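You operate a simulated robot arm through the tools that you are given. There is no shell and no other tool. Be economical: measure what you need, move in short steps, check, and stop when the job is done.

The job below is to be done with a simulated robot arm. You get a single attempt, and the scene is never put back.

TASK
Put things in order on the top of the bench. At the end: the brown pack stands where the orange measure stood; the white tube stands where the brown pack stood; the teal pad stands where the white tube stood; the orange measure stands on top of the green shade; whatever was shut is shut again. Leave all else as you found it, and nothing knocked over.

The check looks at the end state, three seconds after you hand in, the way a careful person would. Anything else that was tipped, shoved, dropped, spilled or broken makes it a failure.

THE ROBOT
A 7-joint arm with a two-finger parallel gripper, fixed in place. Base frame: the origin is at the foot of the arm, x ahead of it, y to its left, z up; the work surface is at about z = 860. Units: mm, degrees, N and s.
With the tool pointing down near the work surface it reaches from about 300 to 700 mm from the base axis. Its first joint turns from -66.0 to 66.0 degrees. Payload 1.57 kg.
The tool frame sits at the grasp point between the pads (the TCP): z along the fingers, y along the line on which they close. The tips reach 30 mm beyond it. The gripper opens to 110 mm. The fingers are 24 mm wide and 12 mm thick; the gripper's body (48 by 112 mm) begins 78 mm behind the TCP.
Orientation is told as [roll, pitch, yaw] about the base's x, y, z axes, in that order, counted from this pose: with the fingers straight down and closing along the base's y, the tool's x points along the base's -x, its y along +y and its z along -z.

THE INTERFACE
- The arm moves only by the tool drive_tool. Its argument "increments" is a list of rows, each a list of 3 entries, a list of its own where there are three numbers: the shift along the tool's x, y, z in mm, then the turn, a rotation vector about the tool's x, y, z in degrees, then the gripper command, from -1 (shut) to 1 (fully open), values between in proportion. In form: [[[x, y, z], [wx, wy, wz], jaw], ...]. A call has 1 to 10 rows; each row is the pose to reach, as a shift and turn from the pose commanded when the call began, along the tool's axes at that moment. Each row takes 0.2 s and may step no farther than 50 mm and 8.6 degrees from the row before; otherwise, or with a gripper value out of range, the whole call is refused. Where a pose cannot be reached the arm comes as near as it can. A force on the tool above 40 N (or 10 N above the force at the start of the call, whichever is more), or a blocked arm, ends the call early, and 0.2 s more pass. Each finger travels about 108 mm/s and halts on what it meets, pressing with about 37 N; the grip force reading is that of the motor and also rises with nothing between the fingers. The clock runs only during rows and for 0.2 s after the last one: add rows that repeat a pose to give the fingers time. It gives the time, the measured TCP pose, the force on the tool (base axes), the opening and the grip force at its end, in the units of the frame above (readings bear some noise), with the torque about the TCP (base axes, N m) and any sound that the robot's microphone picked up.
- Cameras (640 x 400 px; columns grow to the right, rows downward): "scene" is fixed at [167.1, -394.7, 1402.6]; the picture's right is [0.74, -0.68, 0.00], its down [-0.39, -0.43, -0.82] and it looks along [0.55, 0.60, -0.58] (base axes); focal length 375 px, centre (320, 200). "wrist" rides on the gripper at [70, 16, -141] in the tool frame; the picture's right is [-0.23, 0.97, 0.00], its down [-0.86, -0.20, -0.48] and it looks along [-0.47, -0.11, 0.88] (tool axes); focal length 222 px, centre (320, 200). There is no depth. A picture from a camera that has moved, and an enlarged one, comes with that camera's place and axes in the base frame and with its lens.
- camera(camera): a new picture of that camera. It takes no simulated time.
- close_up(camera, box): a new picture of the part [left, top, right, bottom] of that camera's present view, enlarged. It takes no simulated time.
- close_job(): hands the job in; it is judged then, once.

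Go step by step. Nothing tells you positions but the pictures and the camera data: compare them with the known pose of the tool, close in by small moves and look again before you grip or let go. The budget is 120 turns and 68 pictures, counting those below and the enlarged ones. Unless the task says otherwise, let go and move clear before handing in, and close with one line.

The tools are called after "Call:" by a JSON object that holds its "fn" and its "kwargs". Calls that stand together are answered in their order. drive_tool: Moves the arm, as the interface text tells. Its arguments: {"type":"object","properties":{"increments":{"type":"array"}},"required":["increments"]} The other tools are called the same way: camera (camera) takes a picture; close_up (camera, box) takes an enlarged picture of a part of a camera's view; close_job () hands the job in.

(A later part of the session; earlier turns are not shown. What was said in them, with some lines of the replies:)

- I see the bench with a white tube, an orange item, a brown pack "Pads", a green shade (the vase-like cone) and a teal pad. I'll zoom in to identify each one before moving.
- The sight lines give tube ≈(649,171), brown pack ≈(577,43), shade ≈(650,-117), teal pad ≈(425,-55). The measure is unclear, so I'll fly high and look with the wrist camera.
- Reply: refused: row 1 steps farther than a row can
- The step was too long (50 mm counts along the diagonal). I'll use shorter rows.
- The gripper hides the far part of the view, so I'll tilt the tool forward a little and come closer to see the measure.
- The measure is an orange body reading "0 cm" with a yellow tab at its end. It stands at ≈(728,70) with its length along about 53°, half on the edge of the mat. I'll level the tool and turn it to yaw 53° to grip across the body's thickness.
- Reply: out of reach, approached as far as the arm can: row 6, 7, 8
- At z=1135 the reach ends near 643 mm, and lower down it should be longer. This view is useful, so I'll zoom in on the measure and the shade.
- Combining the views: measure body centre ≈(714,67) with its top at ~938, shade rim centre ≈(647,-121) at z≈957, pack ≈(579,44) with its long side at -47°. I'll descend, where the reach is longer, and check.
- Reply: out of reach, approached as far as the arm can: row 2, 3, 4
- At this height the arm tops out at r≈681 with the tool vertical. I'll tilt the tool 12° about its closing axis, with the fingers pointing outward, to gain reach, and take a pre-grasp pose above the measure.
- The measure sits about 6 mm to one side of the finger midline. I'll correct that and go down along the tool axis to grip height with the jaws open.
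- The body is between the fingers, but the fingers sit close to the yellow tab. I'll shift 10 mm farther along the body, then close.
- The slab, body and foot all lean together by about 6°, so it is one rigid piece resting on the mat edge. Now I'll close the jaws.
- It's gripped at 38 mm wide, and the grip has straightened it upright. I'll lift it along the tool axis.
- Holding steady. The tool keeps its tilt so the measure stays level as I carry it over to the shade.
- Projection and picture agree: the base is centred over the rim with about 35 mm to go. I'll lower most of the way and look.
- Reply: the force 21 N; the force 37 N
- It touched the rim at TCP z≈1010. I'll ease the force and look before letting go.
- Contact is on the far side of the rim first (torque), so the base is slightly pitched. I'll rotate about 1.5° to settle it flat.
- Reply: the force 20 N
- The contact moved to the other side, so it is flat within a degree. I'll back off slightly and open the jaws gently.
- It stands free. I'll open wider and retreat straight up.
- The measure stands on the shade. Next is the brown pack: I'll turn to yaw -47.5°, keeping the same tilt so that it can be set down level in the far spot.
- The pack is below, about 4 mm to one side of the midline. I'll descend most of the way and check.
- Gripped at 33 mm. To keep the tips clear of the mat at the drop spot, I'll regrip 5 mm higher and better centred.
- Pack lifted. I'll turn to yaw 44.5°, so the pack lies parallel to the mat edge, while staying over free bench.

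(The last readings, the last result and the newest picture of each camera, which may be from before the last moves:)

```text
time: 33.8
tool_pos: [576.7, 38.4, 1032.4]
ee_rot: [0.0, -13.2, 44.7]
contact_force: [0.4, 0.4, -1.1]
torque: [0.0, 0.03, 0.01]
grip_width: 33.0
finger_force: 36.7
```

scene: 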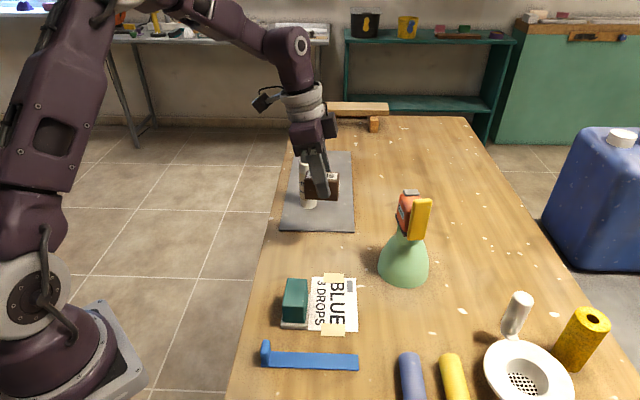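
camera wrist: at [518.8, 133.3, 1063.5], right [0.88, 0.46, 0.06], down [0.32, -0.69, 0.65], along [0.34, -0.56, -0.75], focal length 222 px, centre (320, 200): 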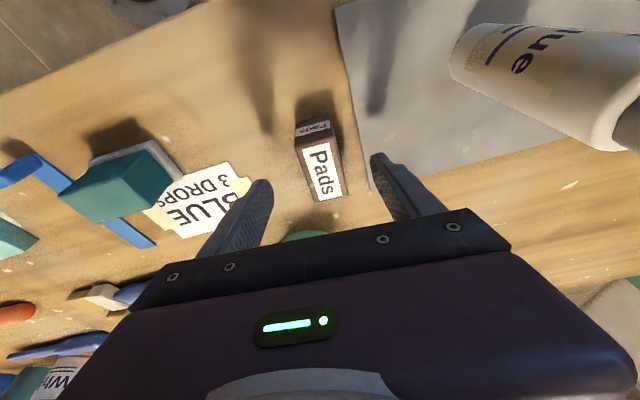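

Call:
{"fn": "drive_tool", "kwargs": {"increments": [[[-22.7, -20.6, 17.1], [0, 0, 0], -1], [[-45.5, -41.2, 34.2], [0, 0, 0], -1], [[-68.2, -61.9, 51.4], [0, 0, 0], -1], [[-90.9, -82.5, 68.5], [0, 0, 0], -1], [[-90.9, -82.5, 68.5], [0, 0, 0], -1]]}}

Call:
{"fn": "close_up", "kwargs": {"camera": "scene", "box": [280, 120, 440, 240]}}

```text
time: 35.0
tool_pos: [708.7, 52.9, 988.7]
ee_rot: [0.0, -13.2, 44.6]
contact_force: [-0.6, 0.6, 0.3]
torque: [-0.01, -0.01, 0.01]
grip_width: 33.0
finger_force: 36.7
```

```text
3.33 times, centred on (360, 180) of scene
camera zoom: at [167.1, -394.7, 1402.6], right [0.74, -0.68, 0.0], down [-0.39, -0.43, -0.82], along [0.55, 0.6, -0.58], focal length 1250 px, centre (187, 267)
```

zoom: 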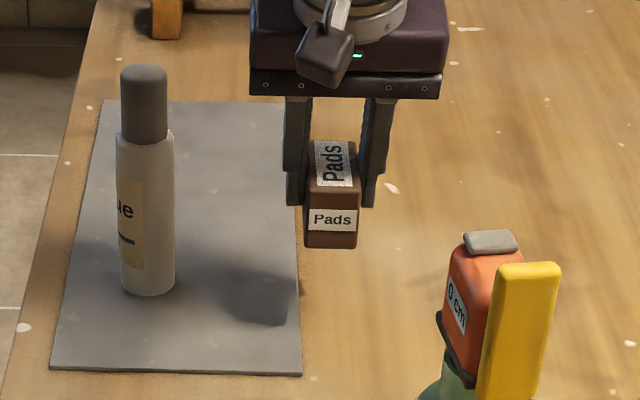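

Call:
{"fn": "drive_tool", "kwargs": {"increments": [[[0, 0, 30], [0, 0, 0], -1], [[0, 0, 60], [0, 0, 0], -1], [[0, 0, 80], [0, 0, 0], -1], [[0, 0, 83], [0, 0, 0], -1], [[0, 0, 83], [0, 0, 0], -1]]}}

Call:
{"fn": "close_up", "kwargs": {"camera": "scene", "box": [310, 150, 430, 240]}}

```text
time: 36.2
tool_pos: [722.2, 66.7, 906.6]
ee_rot: [0.0, -13.2, 44.6]
contact_force: [-0.6, 0.2, -0.4]
torque: [0.0, 0.0, 0.0]
grip_width: 33.3
finger_force: 37.2
```

```text
4.44 times, centred on (370, 195) of scene
camera zoom: at [167.1, -394.7, 1402.6], right [0.74, -0.68, 0.0], down [-0.39, -0.43, -0.82], along [0.55, 0.6, -0.58], focal length 1667 px, centre (98, 222)
```

zoom: 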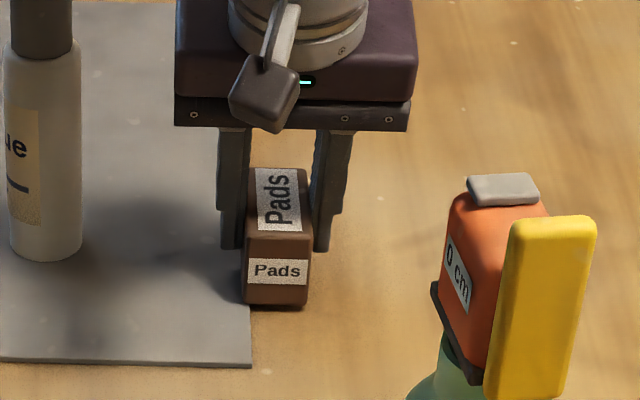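

The spot matches the measure's old footprint. I'll nudge 4 mm away from the mat edge and lower to contact.

Call:
{"fn": "drive_tool", "kwargs": {"increments": [[[0, -4, 0], [0, 0, 0], -1], [[0.4, -4, 1.5], [0, 0, 0], -1], [[0.7, -4, 3], [0, 0, 0], -1], [[0.7, -4, 3], [0, 0, 0], -1]]}}

Call:
{"fn": "drive_tool", "kwargs": {"increments": [[[0.3, 0, 1.3], [0, 0, 0], -1], [[0.3, 0, 1.3], [0, 0, 0], -1]]}}

```text
time: 37.2
tool_pos: [725.5, 63.3, 902.7]
ee_rot: [0.0, -13.3, 44.6]
contact_force: [0.0, 0.6, -0.2]
torque: [0.0, -0.02, -0.01]
grip_width: 33.3
finger_force: 37.0
```

```text
time: 37.8
tool_pos: [724.6, 63.1, 902.7]
ee_rot: [-0.1, -13.3, 44.6]
contact_force: [-2.4, 3.0, 9.8]
torque: [-0.16, 0.33, -0.07]
grip_width: 32.9
finger_force: 37.2
```

Contact. I'll open the jaws gently and look.

Call:
{"fn": "drive_tool", "kwargs": {"increments": [[[0, 0, -0.5], [0, 0, 0], -0.35], [[0, 0, -0.5], [0, 0, 0], -0.25], [[0, 0, -0.5], [0, 0, 0], -0.1], [[0, 0, -0.5], [0, 0, 0], 0.1], [[0, 0, -0.5], [0, 0, 0], 0.1]]}}

Call:
{"fn": "drive_tool", "kwargs": {"increments": [[[0, 0, -25], [0, 0, 0], 0.1], [[0, 0, -60], [0, 0, 0], 0.1], [[0, 0, -100], [0, 0, 0], 0.1], [[0, 0, -140], [0, 0, 0], 0.1], [[0, 0, -170], [0, 0, 0], 0.5], [[0, 0, -170], [0, 0, 0], 0.5]]}}

Call:
{"fn": "close_up", "kwargs": {"camera": "scene", "box": [260, 120, 440, 260]}}

```text
time: 39.0
tool_pos: [723.7, 62.1, 902.0]
ee_rot: [0.0, -13.1, 44.6]
contact_force: [0.1, -0.2, 0.7]
torque: [0.0, -0.02, -0.05]
grip_width: 60.4
finger_force: 0.0
```

```text
time: 40.4
tool_pos: [696.6, 35.4, 1067.2]
ee_rot: [-0.1, -13.3, 44.6]
contact_force: [0.2, -0.8, 0.6]
torque: [0.02, -0.02, -0.03]
grip_width: 82.4
finger_force: 0.0
```

```text
2.86 times, centred on (350, 190) of scene
camera zoom: at [167.0, -394.7, 1402.6], right [0.74, -0.68, 0.0], down [-0.39, -0.43, -0.82], along [0.55, 0.6, -0.58], focal length 1072 px, centre (234, 229)
```

zoom: 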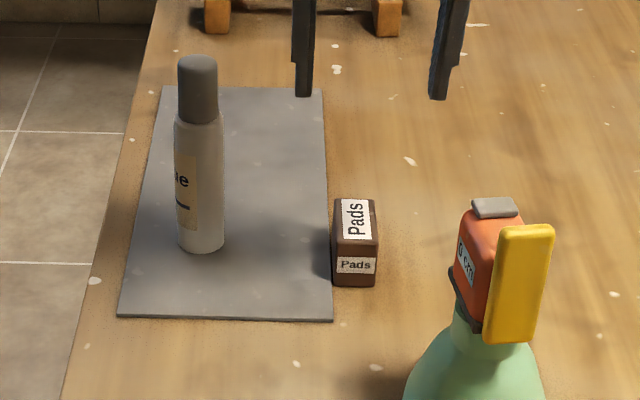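

The brown pack stands where the measure was. Next is the white tube, ≈(646,169) with its top at ~1034. It is too tall to come down over at that reach, so I'll approach it sideways with open jaws; first I pull back and level the tool.

Call:
{"fn": "drive_tool", "kwargs": {"increments": [[[16, 25, -4], [0, 3.3, 0], 0.5], [[32, 50, -7.5], [0, 6.6, 0], 0.5], [[48, 75, -11], [0, 9.9, 0], 0.8], [[64, 99.4, -15], [0, 13.2, 0], 1], [[64, 99.4, -15], [0, 13.2, 0], 1]]}}

```text
time: 41.6
tool_pos: [579.8, 59.3, 1066.0]
ee_rot: [-0.1, 0.0, 44.6]
contact_force: [-0.8, -0.1, -0.2]
torque: [0.03, -0.04, 0.02]
grip_width: 110.0
finger_force: 0.1
```

Call:
{"fn": "drive_tool", "kwargs": {"increments": [[[-11.5, 19, 0], [0, 0, 7.45], 1], [[-23, 38, 0], [0, 0, 14.9], 1], [[-34.5, 57, 0], [0, 0, 22.35], 1], [[-46, 76.3, 0], [0, 0, 29.8], 1], [[-46, 76.3, 30], [0, 0, 29.8], 1], [[-46, 76.3, 65], [0, 0, 29.8], 1], [[-46, 76.3, 98], [0, 0, 29.8], 1], [[-46, 76.3, 98], [0, 0, 29.8], 1]]}}

Call:
{"fn": "camera", "kwargs": {"camera": "wrist"}}

Call:
{"fn": "close_up", "kwargs": {"camera": "scene", "box": [240, 80, 420, 240]}}

```text
time: 43.4
tool_pos: [557.1, 146.1, 967.9]
ee_rot: [0.1, 0.0, 14.8]
contact_force: [0.4, -0.1, -0.4]
torque: [-0.01, 0.0, -0.01]
grip_width: 110.0
finger_force: 0.1
```

```text
23 pictures are left
camera wrist: at [485.9, 145.7, 1108.0], right [-0.03, 1.0, 0.0], down [0.88, 0.03, 0.48], along [0.48, 0.01, -0.88], focal length 222 px, centre (320, 200)
```

wrist: 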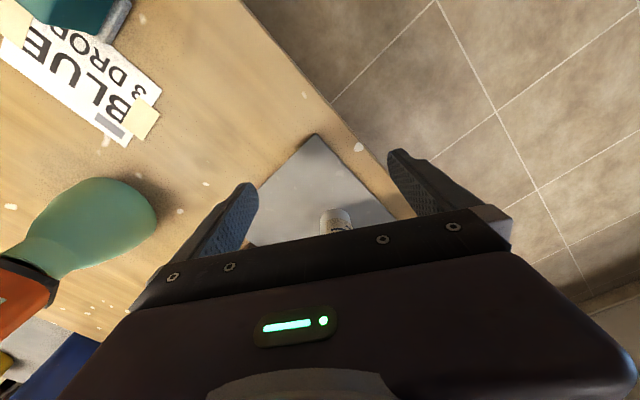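

```text
2.50 times, centred on (330, 160) of scene
camera zoom: at [167.1, -394.7, 1402.6], right [0.74, -0.68, 0.0], down [-0.39, -0.43, -0.82], along [0.55, 0.6, -0.58], focal length 938 px, centre (295, 300)
```

zoom: 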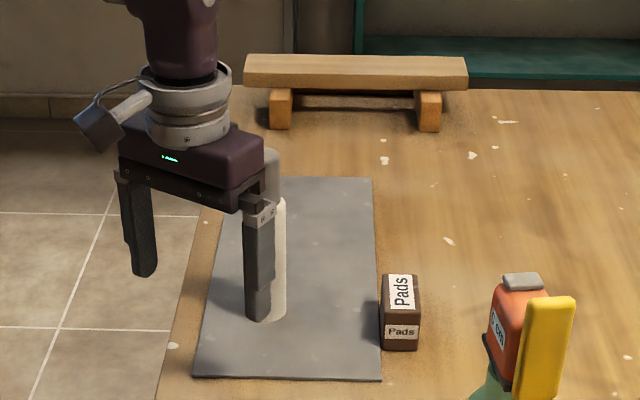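

The tube lies straight ahead along the tool's axis, ~95 mm away and centred. I'll advance, raised 3 mm so the gripper body clears the cap.

Call:
{"fn": "drive_tool", "kwargs": {"increments": [[[-20, 0, -3], [0, 0, 0], 1], [[-40, 0, -3], [0, 0, 0], 1], [[-55, 0, -3], [0, 0, 0], 1], [[-55, 0, -3], [0, 0, 0], 1]]}}

Call:
{"fn": "close_up", "kwargs": {"camera": "scene", "box": [260, 100, 380, 220]}}

```text
time: 44.4
tool_pos: [611.1, 162.6, 971.9]
ee_rot: [0.0, 0.0, 14.8]
contact_force: [0.1, 0.2, -0.4]
torque: [-0.01, -0.01, -0.04]
grip_width: 109.9
finger_force: 0.1
```

```text
3.33 times, centred on (320, 160) of scene
camera zoom: at [167.1, -394.7, 1402.6], right [0.74, -0.68, 0.0], down [-0.39, -0.43, -0.82], along [0.55, 0.6, -0.58], focal length 1250 px, centre (320, 333)
```

zoom: 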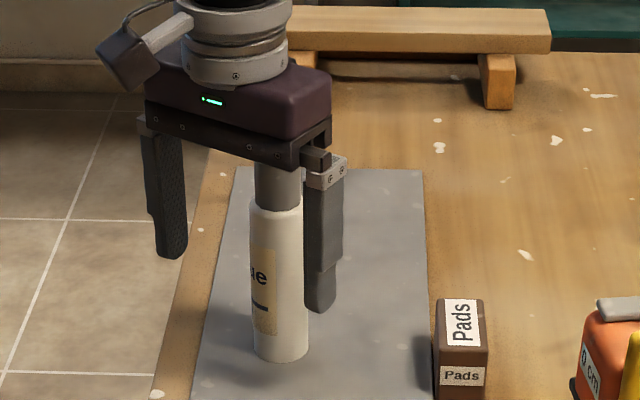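

Call:
{"fn": "drive_tool", "kwargs": {"increments": [[[-13, 0, 0], [0, 0, 0], 1], [[-26, 0, 0], [0, 0, 0], 1], [[-38, 0, 0], [0, 0, 0], 1], [[-38, 0, 0], [0, 0, 0], 1]]}}

Call:
{"fn": "close_up", "kwargs": {"camera": "scene", "box": [260, 100, 380, 220]}}

```text
time: 45.4
tool_pos: [650.4, 170.6, 972.5]
ee_rot: [0.0, 0.0, 14.9]
contact_force: [0.7, 0.4, 0.1]
torque: [-0.02, -0.02, -0.03]
grip_width: 109.8
finger_force: 0.0
```

```text
3.33 times, centred on (320, 160) of scene
camera zoom: at [167.1, -394.7, 1402.6], right [0.74, -0.68, 0.0], down [-0.39, -0.43, -0.82], along [0.55, 0.6, -0.58], focal length 1250 px, centre (320, 333)
```

zoom: 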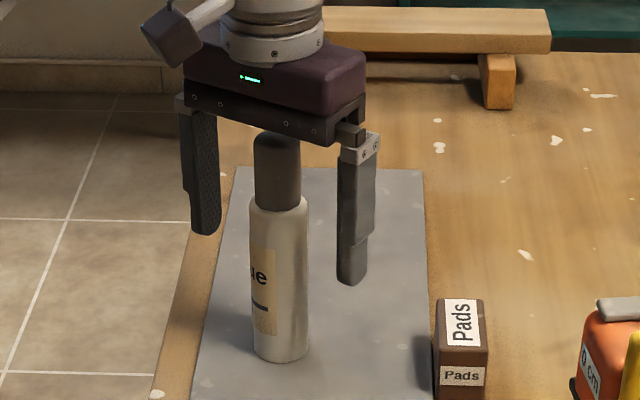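

The tube is centred between the fingers with clearance above the cap. I'll lower 7 mm and close.

Call:
{"fn": "drive_tool", "kwargs": {"increments": [[[0, 0, 7], [0, 0, 0], 1], [[0, 0, 7], [0, 0, 0], 0], [[0, 0, 7], [0, 0, 0], -0.3], [[0, 0, 7], [0, 0, 0], -1], [[0, 0, 7], [0, 0, 0], -1], [[0, 0, 7], [0, 0, 0], -1]]}}

Call:
{"fn": "close_up", "kwargs": {"camera": "scene", "box": [260, 100, 380, 220]}}

```text
time: 46.8
tool_pos: [650.2, 171.7, 964.9]
ee_rot: [-0.1, 0.0, 14.8]
contact_force: [-0.6, -1.5, 0.3]
torque: [-0.11, -0.04, 0.0]
grip_width: 39.2
finger_force: 37.3
```

```text
3.33 times, centred on (320, 160) of scene
camera zoom: at [167.1, -394.8, 1402.6], right [0.74, -0.68, 0.0], down [-0.39, -0.43, -0.82], along [0.55, 0.6, -0.58], focal length 1250 px, centre (320, 333)
```

zoom: 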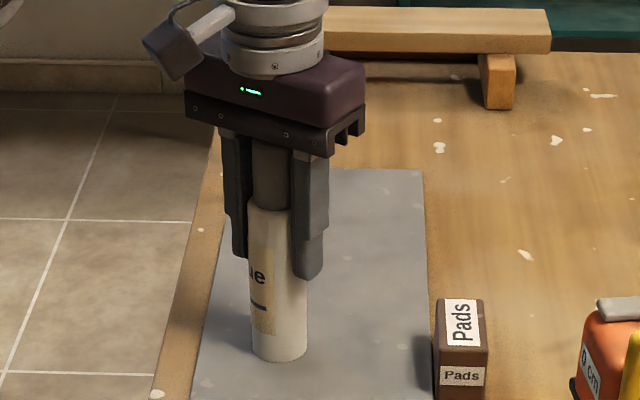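

Tube gripped at 39 mm. I'll lift it a little and carry it over open bench to the pack's old spot.

Call:
{"fn": "drive_tool", "kwargs": {"increments": [[[0, 0, -15], [0, 0, 0], -1], [[0, 0, -30], [0, 0, 0], -1], [[25.6, -26.5, -30], [0, 0, 0], -1], [[51.2, -53, -30], [0, 0, 0], -1], [[76.8, -79.4, -30], [0, 0, 0], -1], [[102.4, -105.9, -30], [0, 0, 0], -1], [[102.4, -105.9, -30], [0, 0, 0], -1]]}}

Call:
{"fn": "drive_tool", "kwargs": {"increments": [[[0, 0, 15], [0, 0, 0], -1], [[0, 0, 25], [0, 0, 0], -1], [[0, 0, 25], [0, 0, 0], -1]]}}

Call:
{"fn": "close_up", "kwargs": {"camera": "scene", "box": [260, 140, 420, 260]}}

```text
time: 48.4
tool_pos: [577.8, 40.1, 993.4]
ee_rot: [0.0, 0.0, 14.7]
contact_force: [-0.9, -0.2, -2.1]
torque: [0.02, -0.01, 0.01]
grip_width: 39.1
finger_force: 37.2
```

```text
time: 49.2
tool_pos: [578.4, 41.4, 969.1]
ee_rot: [0.0, 0.1, 14.8]
contact_force: [-0.7, -0.3, -1.7]
torque: [0.01, -0.01, 0.03]
grip_width: 38.9
finger_force: 37.1
```

```text
3.33 times, centred on (340, 200) of scene
camera zoom: at [167.1, -394.7, 1402.6], right [0.74, -0.68, 0.0], down [-0.39, -0.43, -0.81], along [0.55, 0.6, -0.58], focal length 1250 px, centre (253, 200)
```

zoom: 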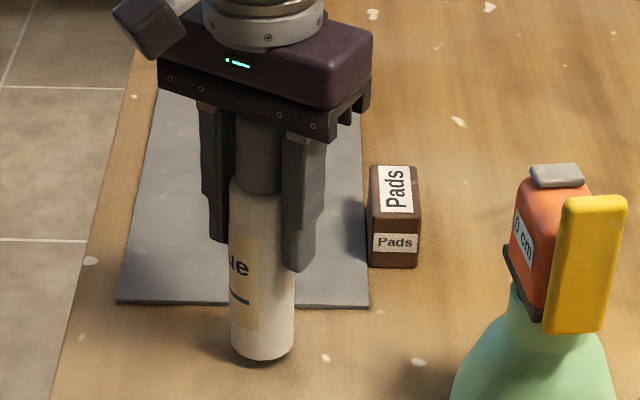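

The spot lines up with the pack's old footprint. I'll lower it gently to contact.

Call:
{"fn": "drive_tool", "kwargs": {"increments": [[[0, 0, 2], [0, 0, 0], -1], [[0, 0, 4], [0, 0, 0], -1], [[0, 0, 6], [0, 0, 0], -1], [[0, 0, 6], [0, 0, 0], -1]]}}

Call:
{"fn": "drive_tool", "kwargs": {"increments": [[[0, 0, 1.5], [0, 0, 0], -1], [[0, 0, 1.5], [0, 0, 0], -1]]}}

```text
time: 50.2
tool_pos: [577.6, 42.6, 963.9]
ee_rot: [0.0, 0.0, 14.8]
contact_force: [0.3, -0.3, -1.8]
torque: [0.01, 0.02, -0.01]
grip_width: 39.3
finger_force: 36.6
```

```text
time: 50.8
tool_pos: [577.3, 42.5, 961.4]
ee_rot: [0.1, 0.0, 14.8]
contact_force: [-0.3, 0.9, -1.8]
torque: [-0.01, 0.01, 0.02]
grip_width: 38.9
finger_force: 36.8
```

Call:
{"fn": "drive_tool", "kwargs": {"increments": [[[0, 0, 1], [0, 0, 0], -1], [[0, 0, 1], [0, 0, 0], -1]]}}

Call:
{"fn": "drive_tool", "kwargs": {"increments": [[[0, 0, 0.8], [0, 0, 0], -1], [[0, 0, 0.8], [0, 0, 0], -1]]}}

```text
time: 51.4
tool_pos: [578.6, 42.2, 960.2]
ee_rot: [-0.1, 0.0, 14.7]
contact_force: [0.5, 0.7, -1.6]
torque: [0.0, 0.01, -0.01]
grip_width: 39.2
finger_force: 36.7
```

```text
time: 52.0
tool_pos: [579.1, 42.3, 960.7]
ee_rot: [-0.1, -0.1, 14.7]
contact_force: [-1.4, 0.2, 13.6]
torque: [0.21, 0.27, 0.06]
grip_width: 39.2
finger_force: 37.1
```

Contact. I'll open slowly, then rise straight up past the cap (the reach is ample here).

Call:
{"fn": "drive_tool", "kwargs": {"increments": [[[0, 0, -0.4], [0, 0, 0], -0.25], [[0, 0, -0.4], [0, 0, 0], -0.15], [[0, 0, -0.4], [0, 0, 0], 0], [[0, 0, -0.4], [0, 0, 0], 0.3], [[0, 0, -0.4], [0, 0, 0], 0.3]]}}

Call:
{"fn": "drive_tool", "kwargs": {"increments": [[[0, 0, -25], [0, 0, 0], 0.3], [[0, 0, -60], [0, 0, 0], 0.3], [[0, 0, -100], [0, 0, 0], 0.3], [[0, 0, -140], [0, 0, 0], 0.3], [[0, 0, -140], [0, 0, 0], 0.3]]}}

Call:
{"fn": "camera", "kwargs": {"camera": "scene"}}

```text
time: 53.2
tool_pos: [577.3, 42.3, 962.1]
ee_rot: [0.0, 0.1, 14.9]
contact_force: [0.3, 0.0, -0.6]
torque: [0.0, -0.01, -0.01]
grip_width: 71.4
finger_force: 0.1
```

```text
time: 54.4
tool_pos: [577.6, 40.7, 1100.6]
ee_rot: [0.1, -0.1, 14.8]
contact_force: [0.3, -0.2, -0.2]
torque: [0.01, -0.02, 0.02]
grip_width: 71.4
finger_force: 0.0
```

```text
17 pictures are left
```

scene: 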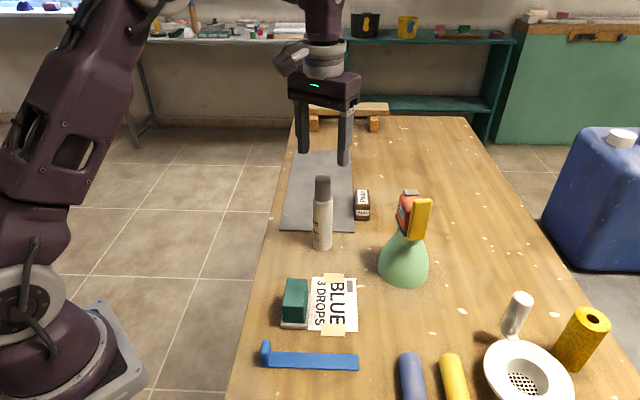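

The tube stands at the pack's old spot. Next is the teal pad ≈(425,-52), long side at ≈45°. I'll fly over it at yaw 43° and look.

Call:
{"fn": "drive_tool", "kwargs": {"increments": [[[34.2, -10.1, 0], [0, 0, -5.64], 0.5], [[68.5, -20.3, 0], [0, 0, -11.3], 0.5], [[102.7, -30.4, 0], [0, 0, -16.9], 0.5], [[137, -40.6, 0], [0, 0, -22.6], 0.5], [[171.2, -50.7, 0], [0, 0, -28.2], 0.5], [[171.2, -50.7, 40], [0, 0, -28.2], 0.5], [[171.2, -50.7, 80], [0, 0, -28.2], 0.5], [[171.2, -50.7, 80], [0, 0, -28.2], 0.5]]}}

Call:
{"fn": "camera", "kwargs": {"camera": "wrist"}}

```text
time: 56.2
tool_pos: [425.5, -50.5, 1019.6]
ee_rot: [-0.1, 0.0, 43.0]
contact_force: [-0.1, 0.2, -0.4]
torque: [-0.02, 0.0, 0.0]
grip_width: 82.9
finger_force: 0.0
```

```text
16 pictures are left
camera wrist: at [364.4, -85.1, 1160.3], right [-0.5, 0.87, 0.0], down [0.76, 0.44, 0.48], along [0.42, 0.24, -0.88], focal length 222 px, centre (320, 200)
```

wrist: 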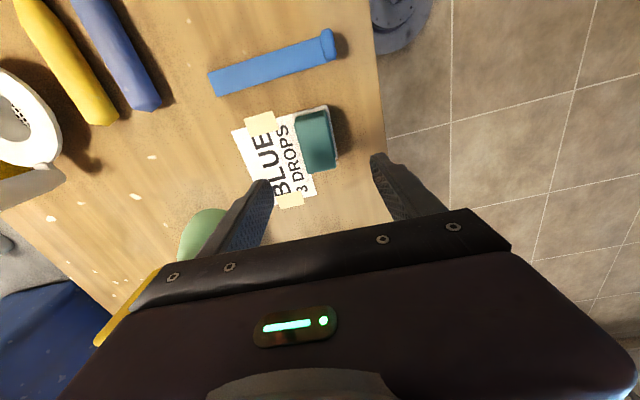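

Call:
{"fn": "close_up", "kwargs": {"camera": "wrist", "box": [270, 95, 360, 185]}}

```text
4.44 times, centred on (315, 140) of wrist
camera zoom: at [364.4, -85.1, 1160.3], right [-0.5, 0.87, 0.0], down [0.76, 0.44, 0.48], along [0.42, 0.24, -0.88], focal length 987 px, centre (342, 467)
```

zoom: 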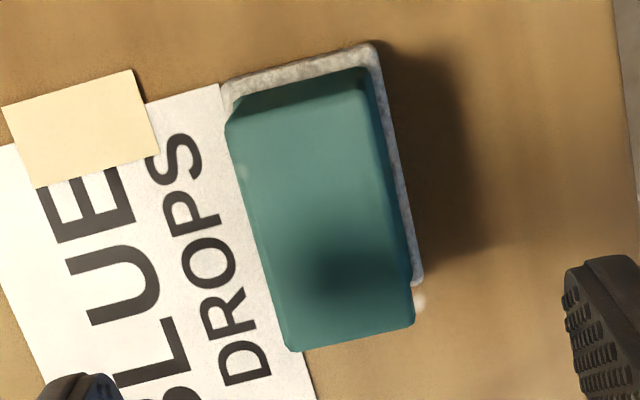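

The pad is aligned with the tool. I'll correct by (+9, -5.5) mm and descend.

Call:
{"fn": "drive_tool", "kwargs": {"increments": [[[5, -3, 30], [0, 0, 0], 0.5], [[9, -5.5, 60], [0, 0, 0], 0.5], [[9, -5.5, 90], [0, 0, 0], 0.5], [[9, -5.5, 112], [0, 0, 0], 0.5], [[9, -5.5, 112], [0, 0, 0], 0.5]]}}

Call:
{"fn": "close_up", "kwargs": {"camera": "scene", "box": [240, 240, 380, 350]}}

Call:
{"fn": "close_up", "kwargs": {"camera": "wrist", "box": [220, 90, 420, 240]}}

```text
time: 57.4
tool_pos: [421.5, -59.6, 909.2]
ee_rot: [0.0, 0.0, 43.0]
contact_force: [0.1, 0.0, -0.3]
torque: [0.01, -0.03, 0.0]
grip_width: 82.7
finger_force: 0.0
```

```text
3.64 times, centred on (310, 295) of scene
camera zoom: at [167.1, -394.7, 1402.6], right [0.74, -0.68, 0.0], down [-0.39, -0.43, -0.82], along [0.55, 0.6, -0.58], focal length 1364 px, centre (356, -146)
```

zoom: 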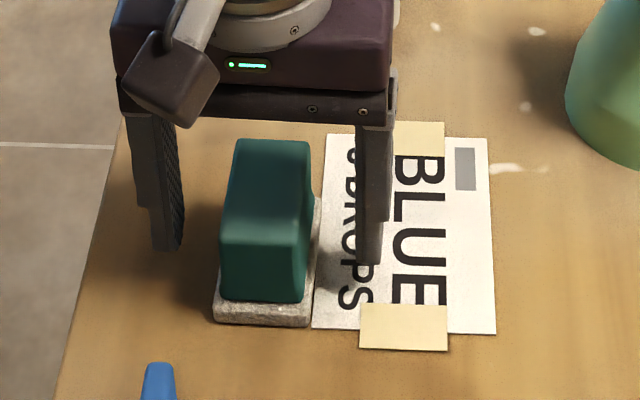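

```text
2.67 times, centred on (320, 165) of wrist
camera zoom: at [360.1, -95.0, 1050.0], right [-0.5, 0.87, 0.0], down [0.76, 0.44, 0.48], along [0.42, 0.24, -0.88], focal length 592 px, centre (320, 293)
```

zoom: 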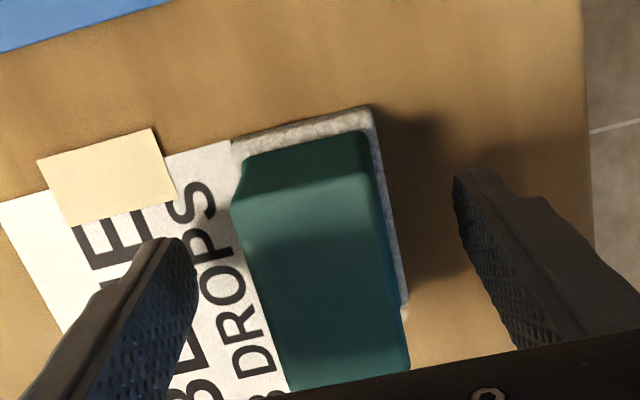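

Call:
{"fn": "drive_tool", "kwargs": {"increments": [[[0, 0, 3], [0, 0, 0], 0.2], [[0, 0, 3], [0, 0, 0], -1], [[0, 0, 3], [0, 0, 0], -1], [[0, 0, 3], [0, 0, 0], -1], [[0, 0, 3], [0, 0, 0], -1]]}}

Call:
{"fn": "drive_tool", "kwargs": {"increments": [[[0, 0, -25], [0, 0, 0], -1], [[0, 0, -60], [0, 0, 0], -1], [[0, 0, -100], [0, 0, 0], -1], [[0, 0, -100], [0, 0, 0], -1]]}}

Call:
{"fn": "camera", "kwargs": {"camera": "scene"}}

```text
time: 58.6
tool_pos: [421.9, -60.6, 905.8]
ee_rot: [-0.1, 0.0, 43.0]
contact_force: [-1.0, 2.1, 4.2]
torque: [0.13, 0.0, 0.08]
grip_width: 44.2
finger_force: 37.3
```

```text
time: 59.6
tool_pos: [420.9, -60.9, 1006.4]
ee_rot: [0.0, -0.1, 43.1]
contact_force: [0.5, -0.2, -0.6]
torque: [0.01, -0.02, -0.03]
grip_width: 44.2
finger_force: 36.9
```

```text
12 pictures are left
```

scene: 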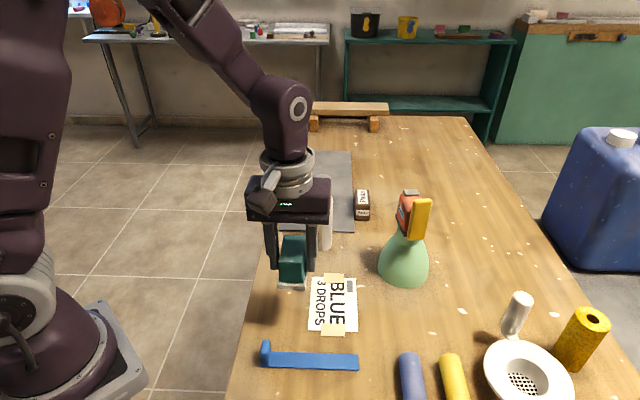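

The pad, sole included, is lifted. A straight path would pass too near the tube, so I'll go around on the left side.

Call:
{"fn": "drive_tool", "kwargs": {"increments": [[[-30, 27, 0], [0, 0, 0], -1], [[-60, 54, 0], [0, 0, 0], -1], [[-90, 80, 0], [0, 0, 0], -1], [[-120, 107, 0], [0, 0, 0], -1], [[-151, 134, 0], [0, 0, 0], -1], [[-151, 134, 0], [0, 0, 0], -1]]}}

```text
time: 61.0
tool_pos: [441.3, 143.2, 1006.4]
ee_rot: [0.0, 0.0, 43.0]
contact_force: [-0.4, 0.0, -0.3]
torque: [-0.01, 0.01, 0.0]
grip_width: 44.0
finger_force: 37.0
```

Call:
{"fn": "drive_tool", "kwargs": {"increments": [[[-28.6, -20.3, 0], [0, 0, 0], -1], [[-57.2, -40.7, 8], [0, 0, 0], -1], [[-85.8, -61, 18], [0, 0, 0], -1], [[-114.3, -81.3, 28], [0, 0, 0], -1], [[-142.9, -101.7, 38], [0, 0, 0], -1], [[-171.5, -122, 48], [0, 0, 0], -1], [[-171.5, -122, 60], [0, 0, 0], -1], [[-171.5, -122, 80], [0, 0, 0], -1], [[-171.5, -122, 80], [0, 0, 0], -1]]}}

Call:
{"fn": "close_up", "kwargs": {"camera": "scene", "box": [250, 120, 400, 240]}}

```text
time: 63.0
tool_pos: [649.9, 169.1, 924.8]
ee_rot: [0.0, 0.0, 42.9]
contact_force: [0.2, 0.7, -1.2]
torque: [0.0, 0.03, 0.01]
grip_width: 44.0
finger_force: 37.5
```

```text
3.33 times, centred on (325, 180) of scene
camera zoom: at [167.1, -394.7, 1402.6], right [0.74, -0.68, 0.0], down [-0.39, -0.43, -0.82], along [0.55, 0.6, -0.58], focal length 1250 px, centre (303, 267)
```

zoom: 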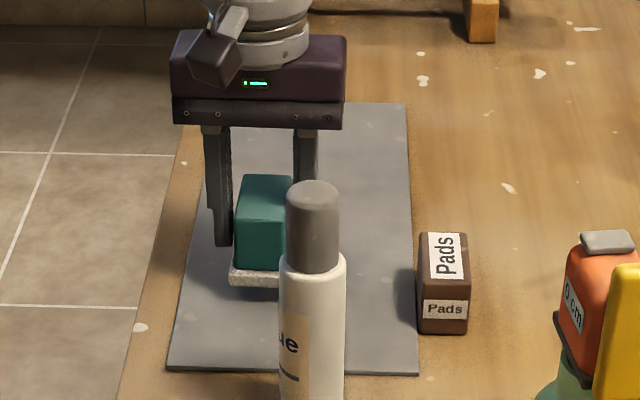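

Call:
{"fn": "drive_tool", "kwargs": {"increments": [[[0, 0, 6], [0, 0, 0], -1], [[0, 0, 11], [0, 0, 0], -1], [[0, 0, 13], [0, 0, 0], -1], [[0, 0, 13], [0, 0, 0], -1]]}}

Call:
{"fn": "drive_tool", "kwargs": {"increments": [[[0, 0, 1.5], [0, 0, 0], -1], [[0, 0, 1.5], [0, 0, 0], -1]]}}

```text
time: 64.0
tool_pos: [650.5, 169.0, 914.5]
ee_rot: [0.0, 0.0, 43.0]
contact_force: [0.2, 0.3, -0.6]
torque: [0.01, 0.02, 0.01]
grip_width: 44.2
finger_force: 37.0
```

```text
time: 64.6
tool_pos: [650.0, 168.2, 912.4]
ee_rot: [0.0, 0.0, 43.0]
contact_force: [0.5, -1.3, -0.3]
torque: [0.01, -0.05, 0.02]
grip_width: 44.3
finger_force: 36.7
```

Call:
{"fn": "drive_tool", "kwargs": {"increments": [[[0, 0, 1.2], [0, 0, 0], -1], [[0, 0, 1.2], [0, 0, 0], -1]]}}

Call:
{"fn": "drive_tool", "kwargs": {"increments": [[[0, 0, 1.2], [0, 0, 0], -1], [[0, 0, 1.2], [0, 0, 0], -1]]}}

```text
time: 65.2
tool_pos: [649.1, 168.8, 912.0]
ee_rot: [0.1, 0.1, 42.9]
contact_force: [-0.2, 0.7, -1.0]
torque: [-0.02, 0.05, 0.04]
grip_width: 44.1
finger_force: 37.1
```

```text
time: 65.8
tool_pos: [649.0, 167.8, 909.9]
ee_rot: [0.0, -0.1, 43.0]
contact_force: [-6.2, -1.0, 14.3]
torque: [0.01, 0.22, 0.04]
grip_width: 44.0
finger_force: 36.7
```

Contact with the mat. I'll open gently, then rise (pulling back toward the base, where the reach is longer).

Call:
{"fn": "drive_tool", "kwargs": {"increments": [[[0, 0, -0.4], [0, 0, 0], -0.15], [[0, 0, -0.4], [0, 0, 0], 0], [[0, 0, -0.4], [0, 0, 0], 0.2], [[0, 0, -0.4], [0, 0, 0], 0.4], [[0, 0, -0.4], [0, 0, 0], 0.4]]}}

Call:
{"fn": "drive_tool", "kwargs": {"increments": [[[0, 0, -25], [0, 0, 0], 0.4], [[0, 0, -60], [0, 0, 0], 0.4], [[3, 3, -95], [0, 0, 0], 0.4], [[25, 25, -115], [0, 0, 0], 0.4], [[50, 45, -140], [0, 0, 0], 0.4], [[75, 65, -150], [0, 0, 0], 0.4], [[75, 65, -150], [0, 0, 0], 0.4]]}}

Call:
{"fn": "camera", "kwargs": {"camera": "scene"}}

Call:
{"fn": "close_up", "kwargs": {"camera": "scene", "box": [260, 130, 460, 300]}}

```text
time: 67.0
tool_pos: [651.0, 168.8, 910.0]
ee_rot: [0.0, -0.1, 43.0]
contact_force: [-0.3, -0.6, -0.4]
torque: [-0.02, 0.02, 0.0]
grip_width: 76.8
finger_force: 0.0
```

```text
time: 68.6
tool_pos: [553.2, 165.0, 1060.2]
ee_rot: [0.0, 0.0, 43.0]
contact_force: [0.4, -0.2, 0.0]
torque: [0.01, 0.0, 0.0]
grip_width: 76.9
finger_force: 0.1
```

```text
10 pictures are left
```

scene: 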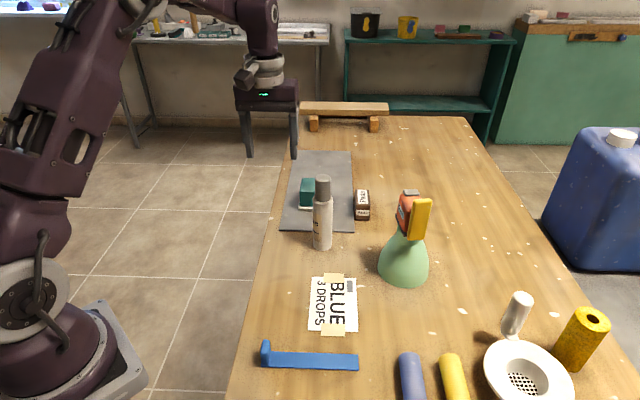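

```text
2.35 times, centred on (360, 215) of scene
camera zoom: at [167.0, -394.7, 1402.6], right [0.74, -0.68, 0.0], down [-0.39, -0.43, -0.82], along [0.55, 0.6, -0.58], focal length 882 px, centre (226, 165)
```

zoom: 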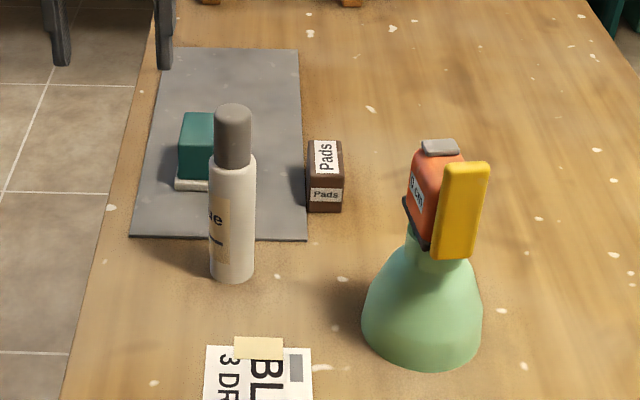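

Everything appears in place. I'll take one last close look at the measure's reading and seating.

Call:
{"fn": "close_up", "kwargs": {"camera": "scene", "box": [375, 180, 445, 250]}}

```text
5.71 times, centred on (410, 215) of scene
camera zoom: at [167.0, -394.7, 1402.6], right [0.74, -0.68, 0.0], down [-0.39, -0.43, -0.82], along [0.55, 0.6, -0.58], focal length 2143 px, centre (-194, 114)
```

zoom: 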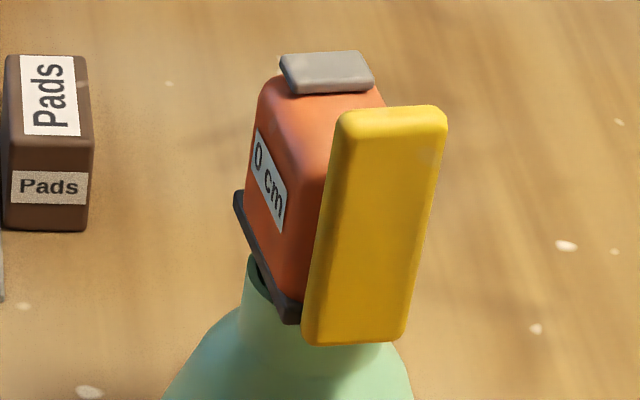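

The measure reads "0 cm" and sits upright on the rim of the shade. The pack, tube and pad are all standing in their new places, and the arm is clear.

Call:
{"fn": "close_job", "kwargs": {}}

```text
The job is handed in.
```

All four moves are done and the job is handed in: the orange measure stands on the green shade, the brown pack where the measure stood, the white tube where the pack stood, and the teal pad where the tube stood. I opened nothing, so nothing needed shutting, and the last pictures show nothing tipped or shoved.
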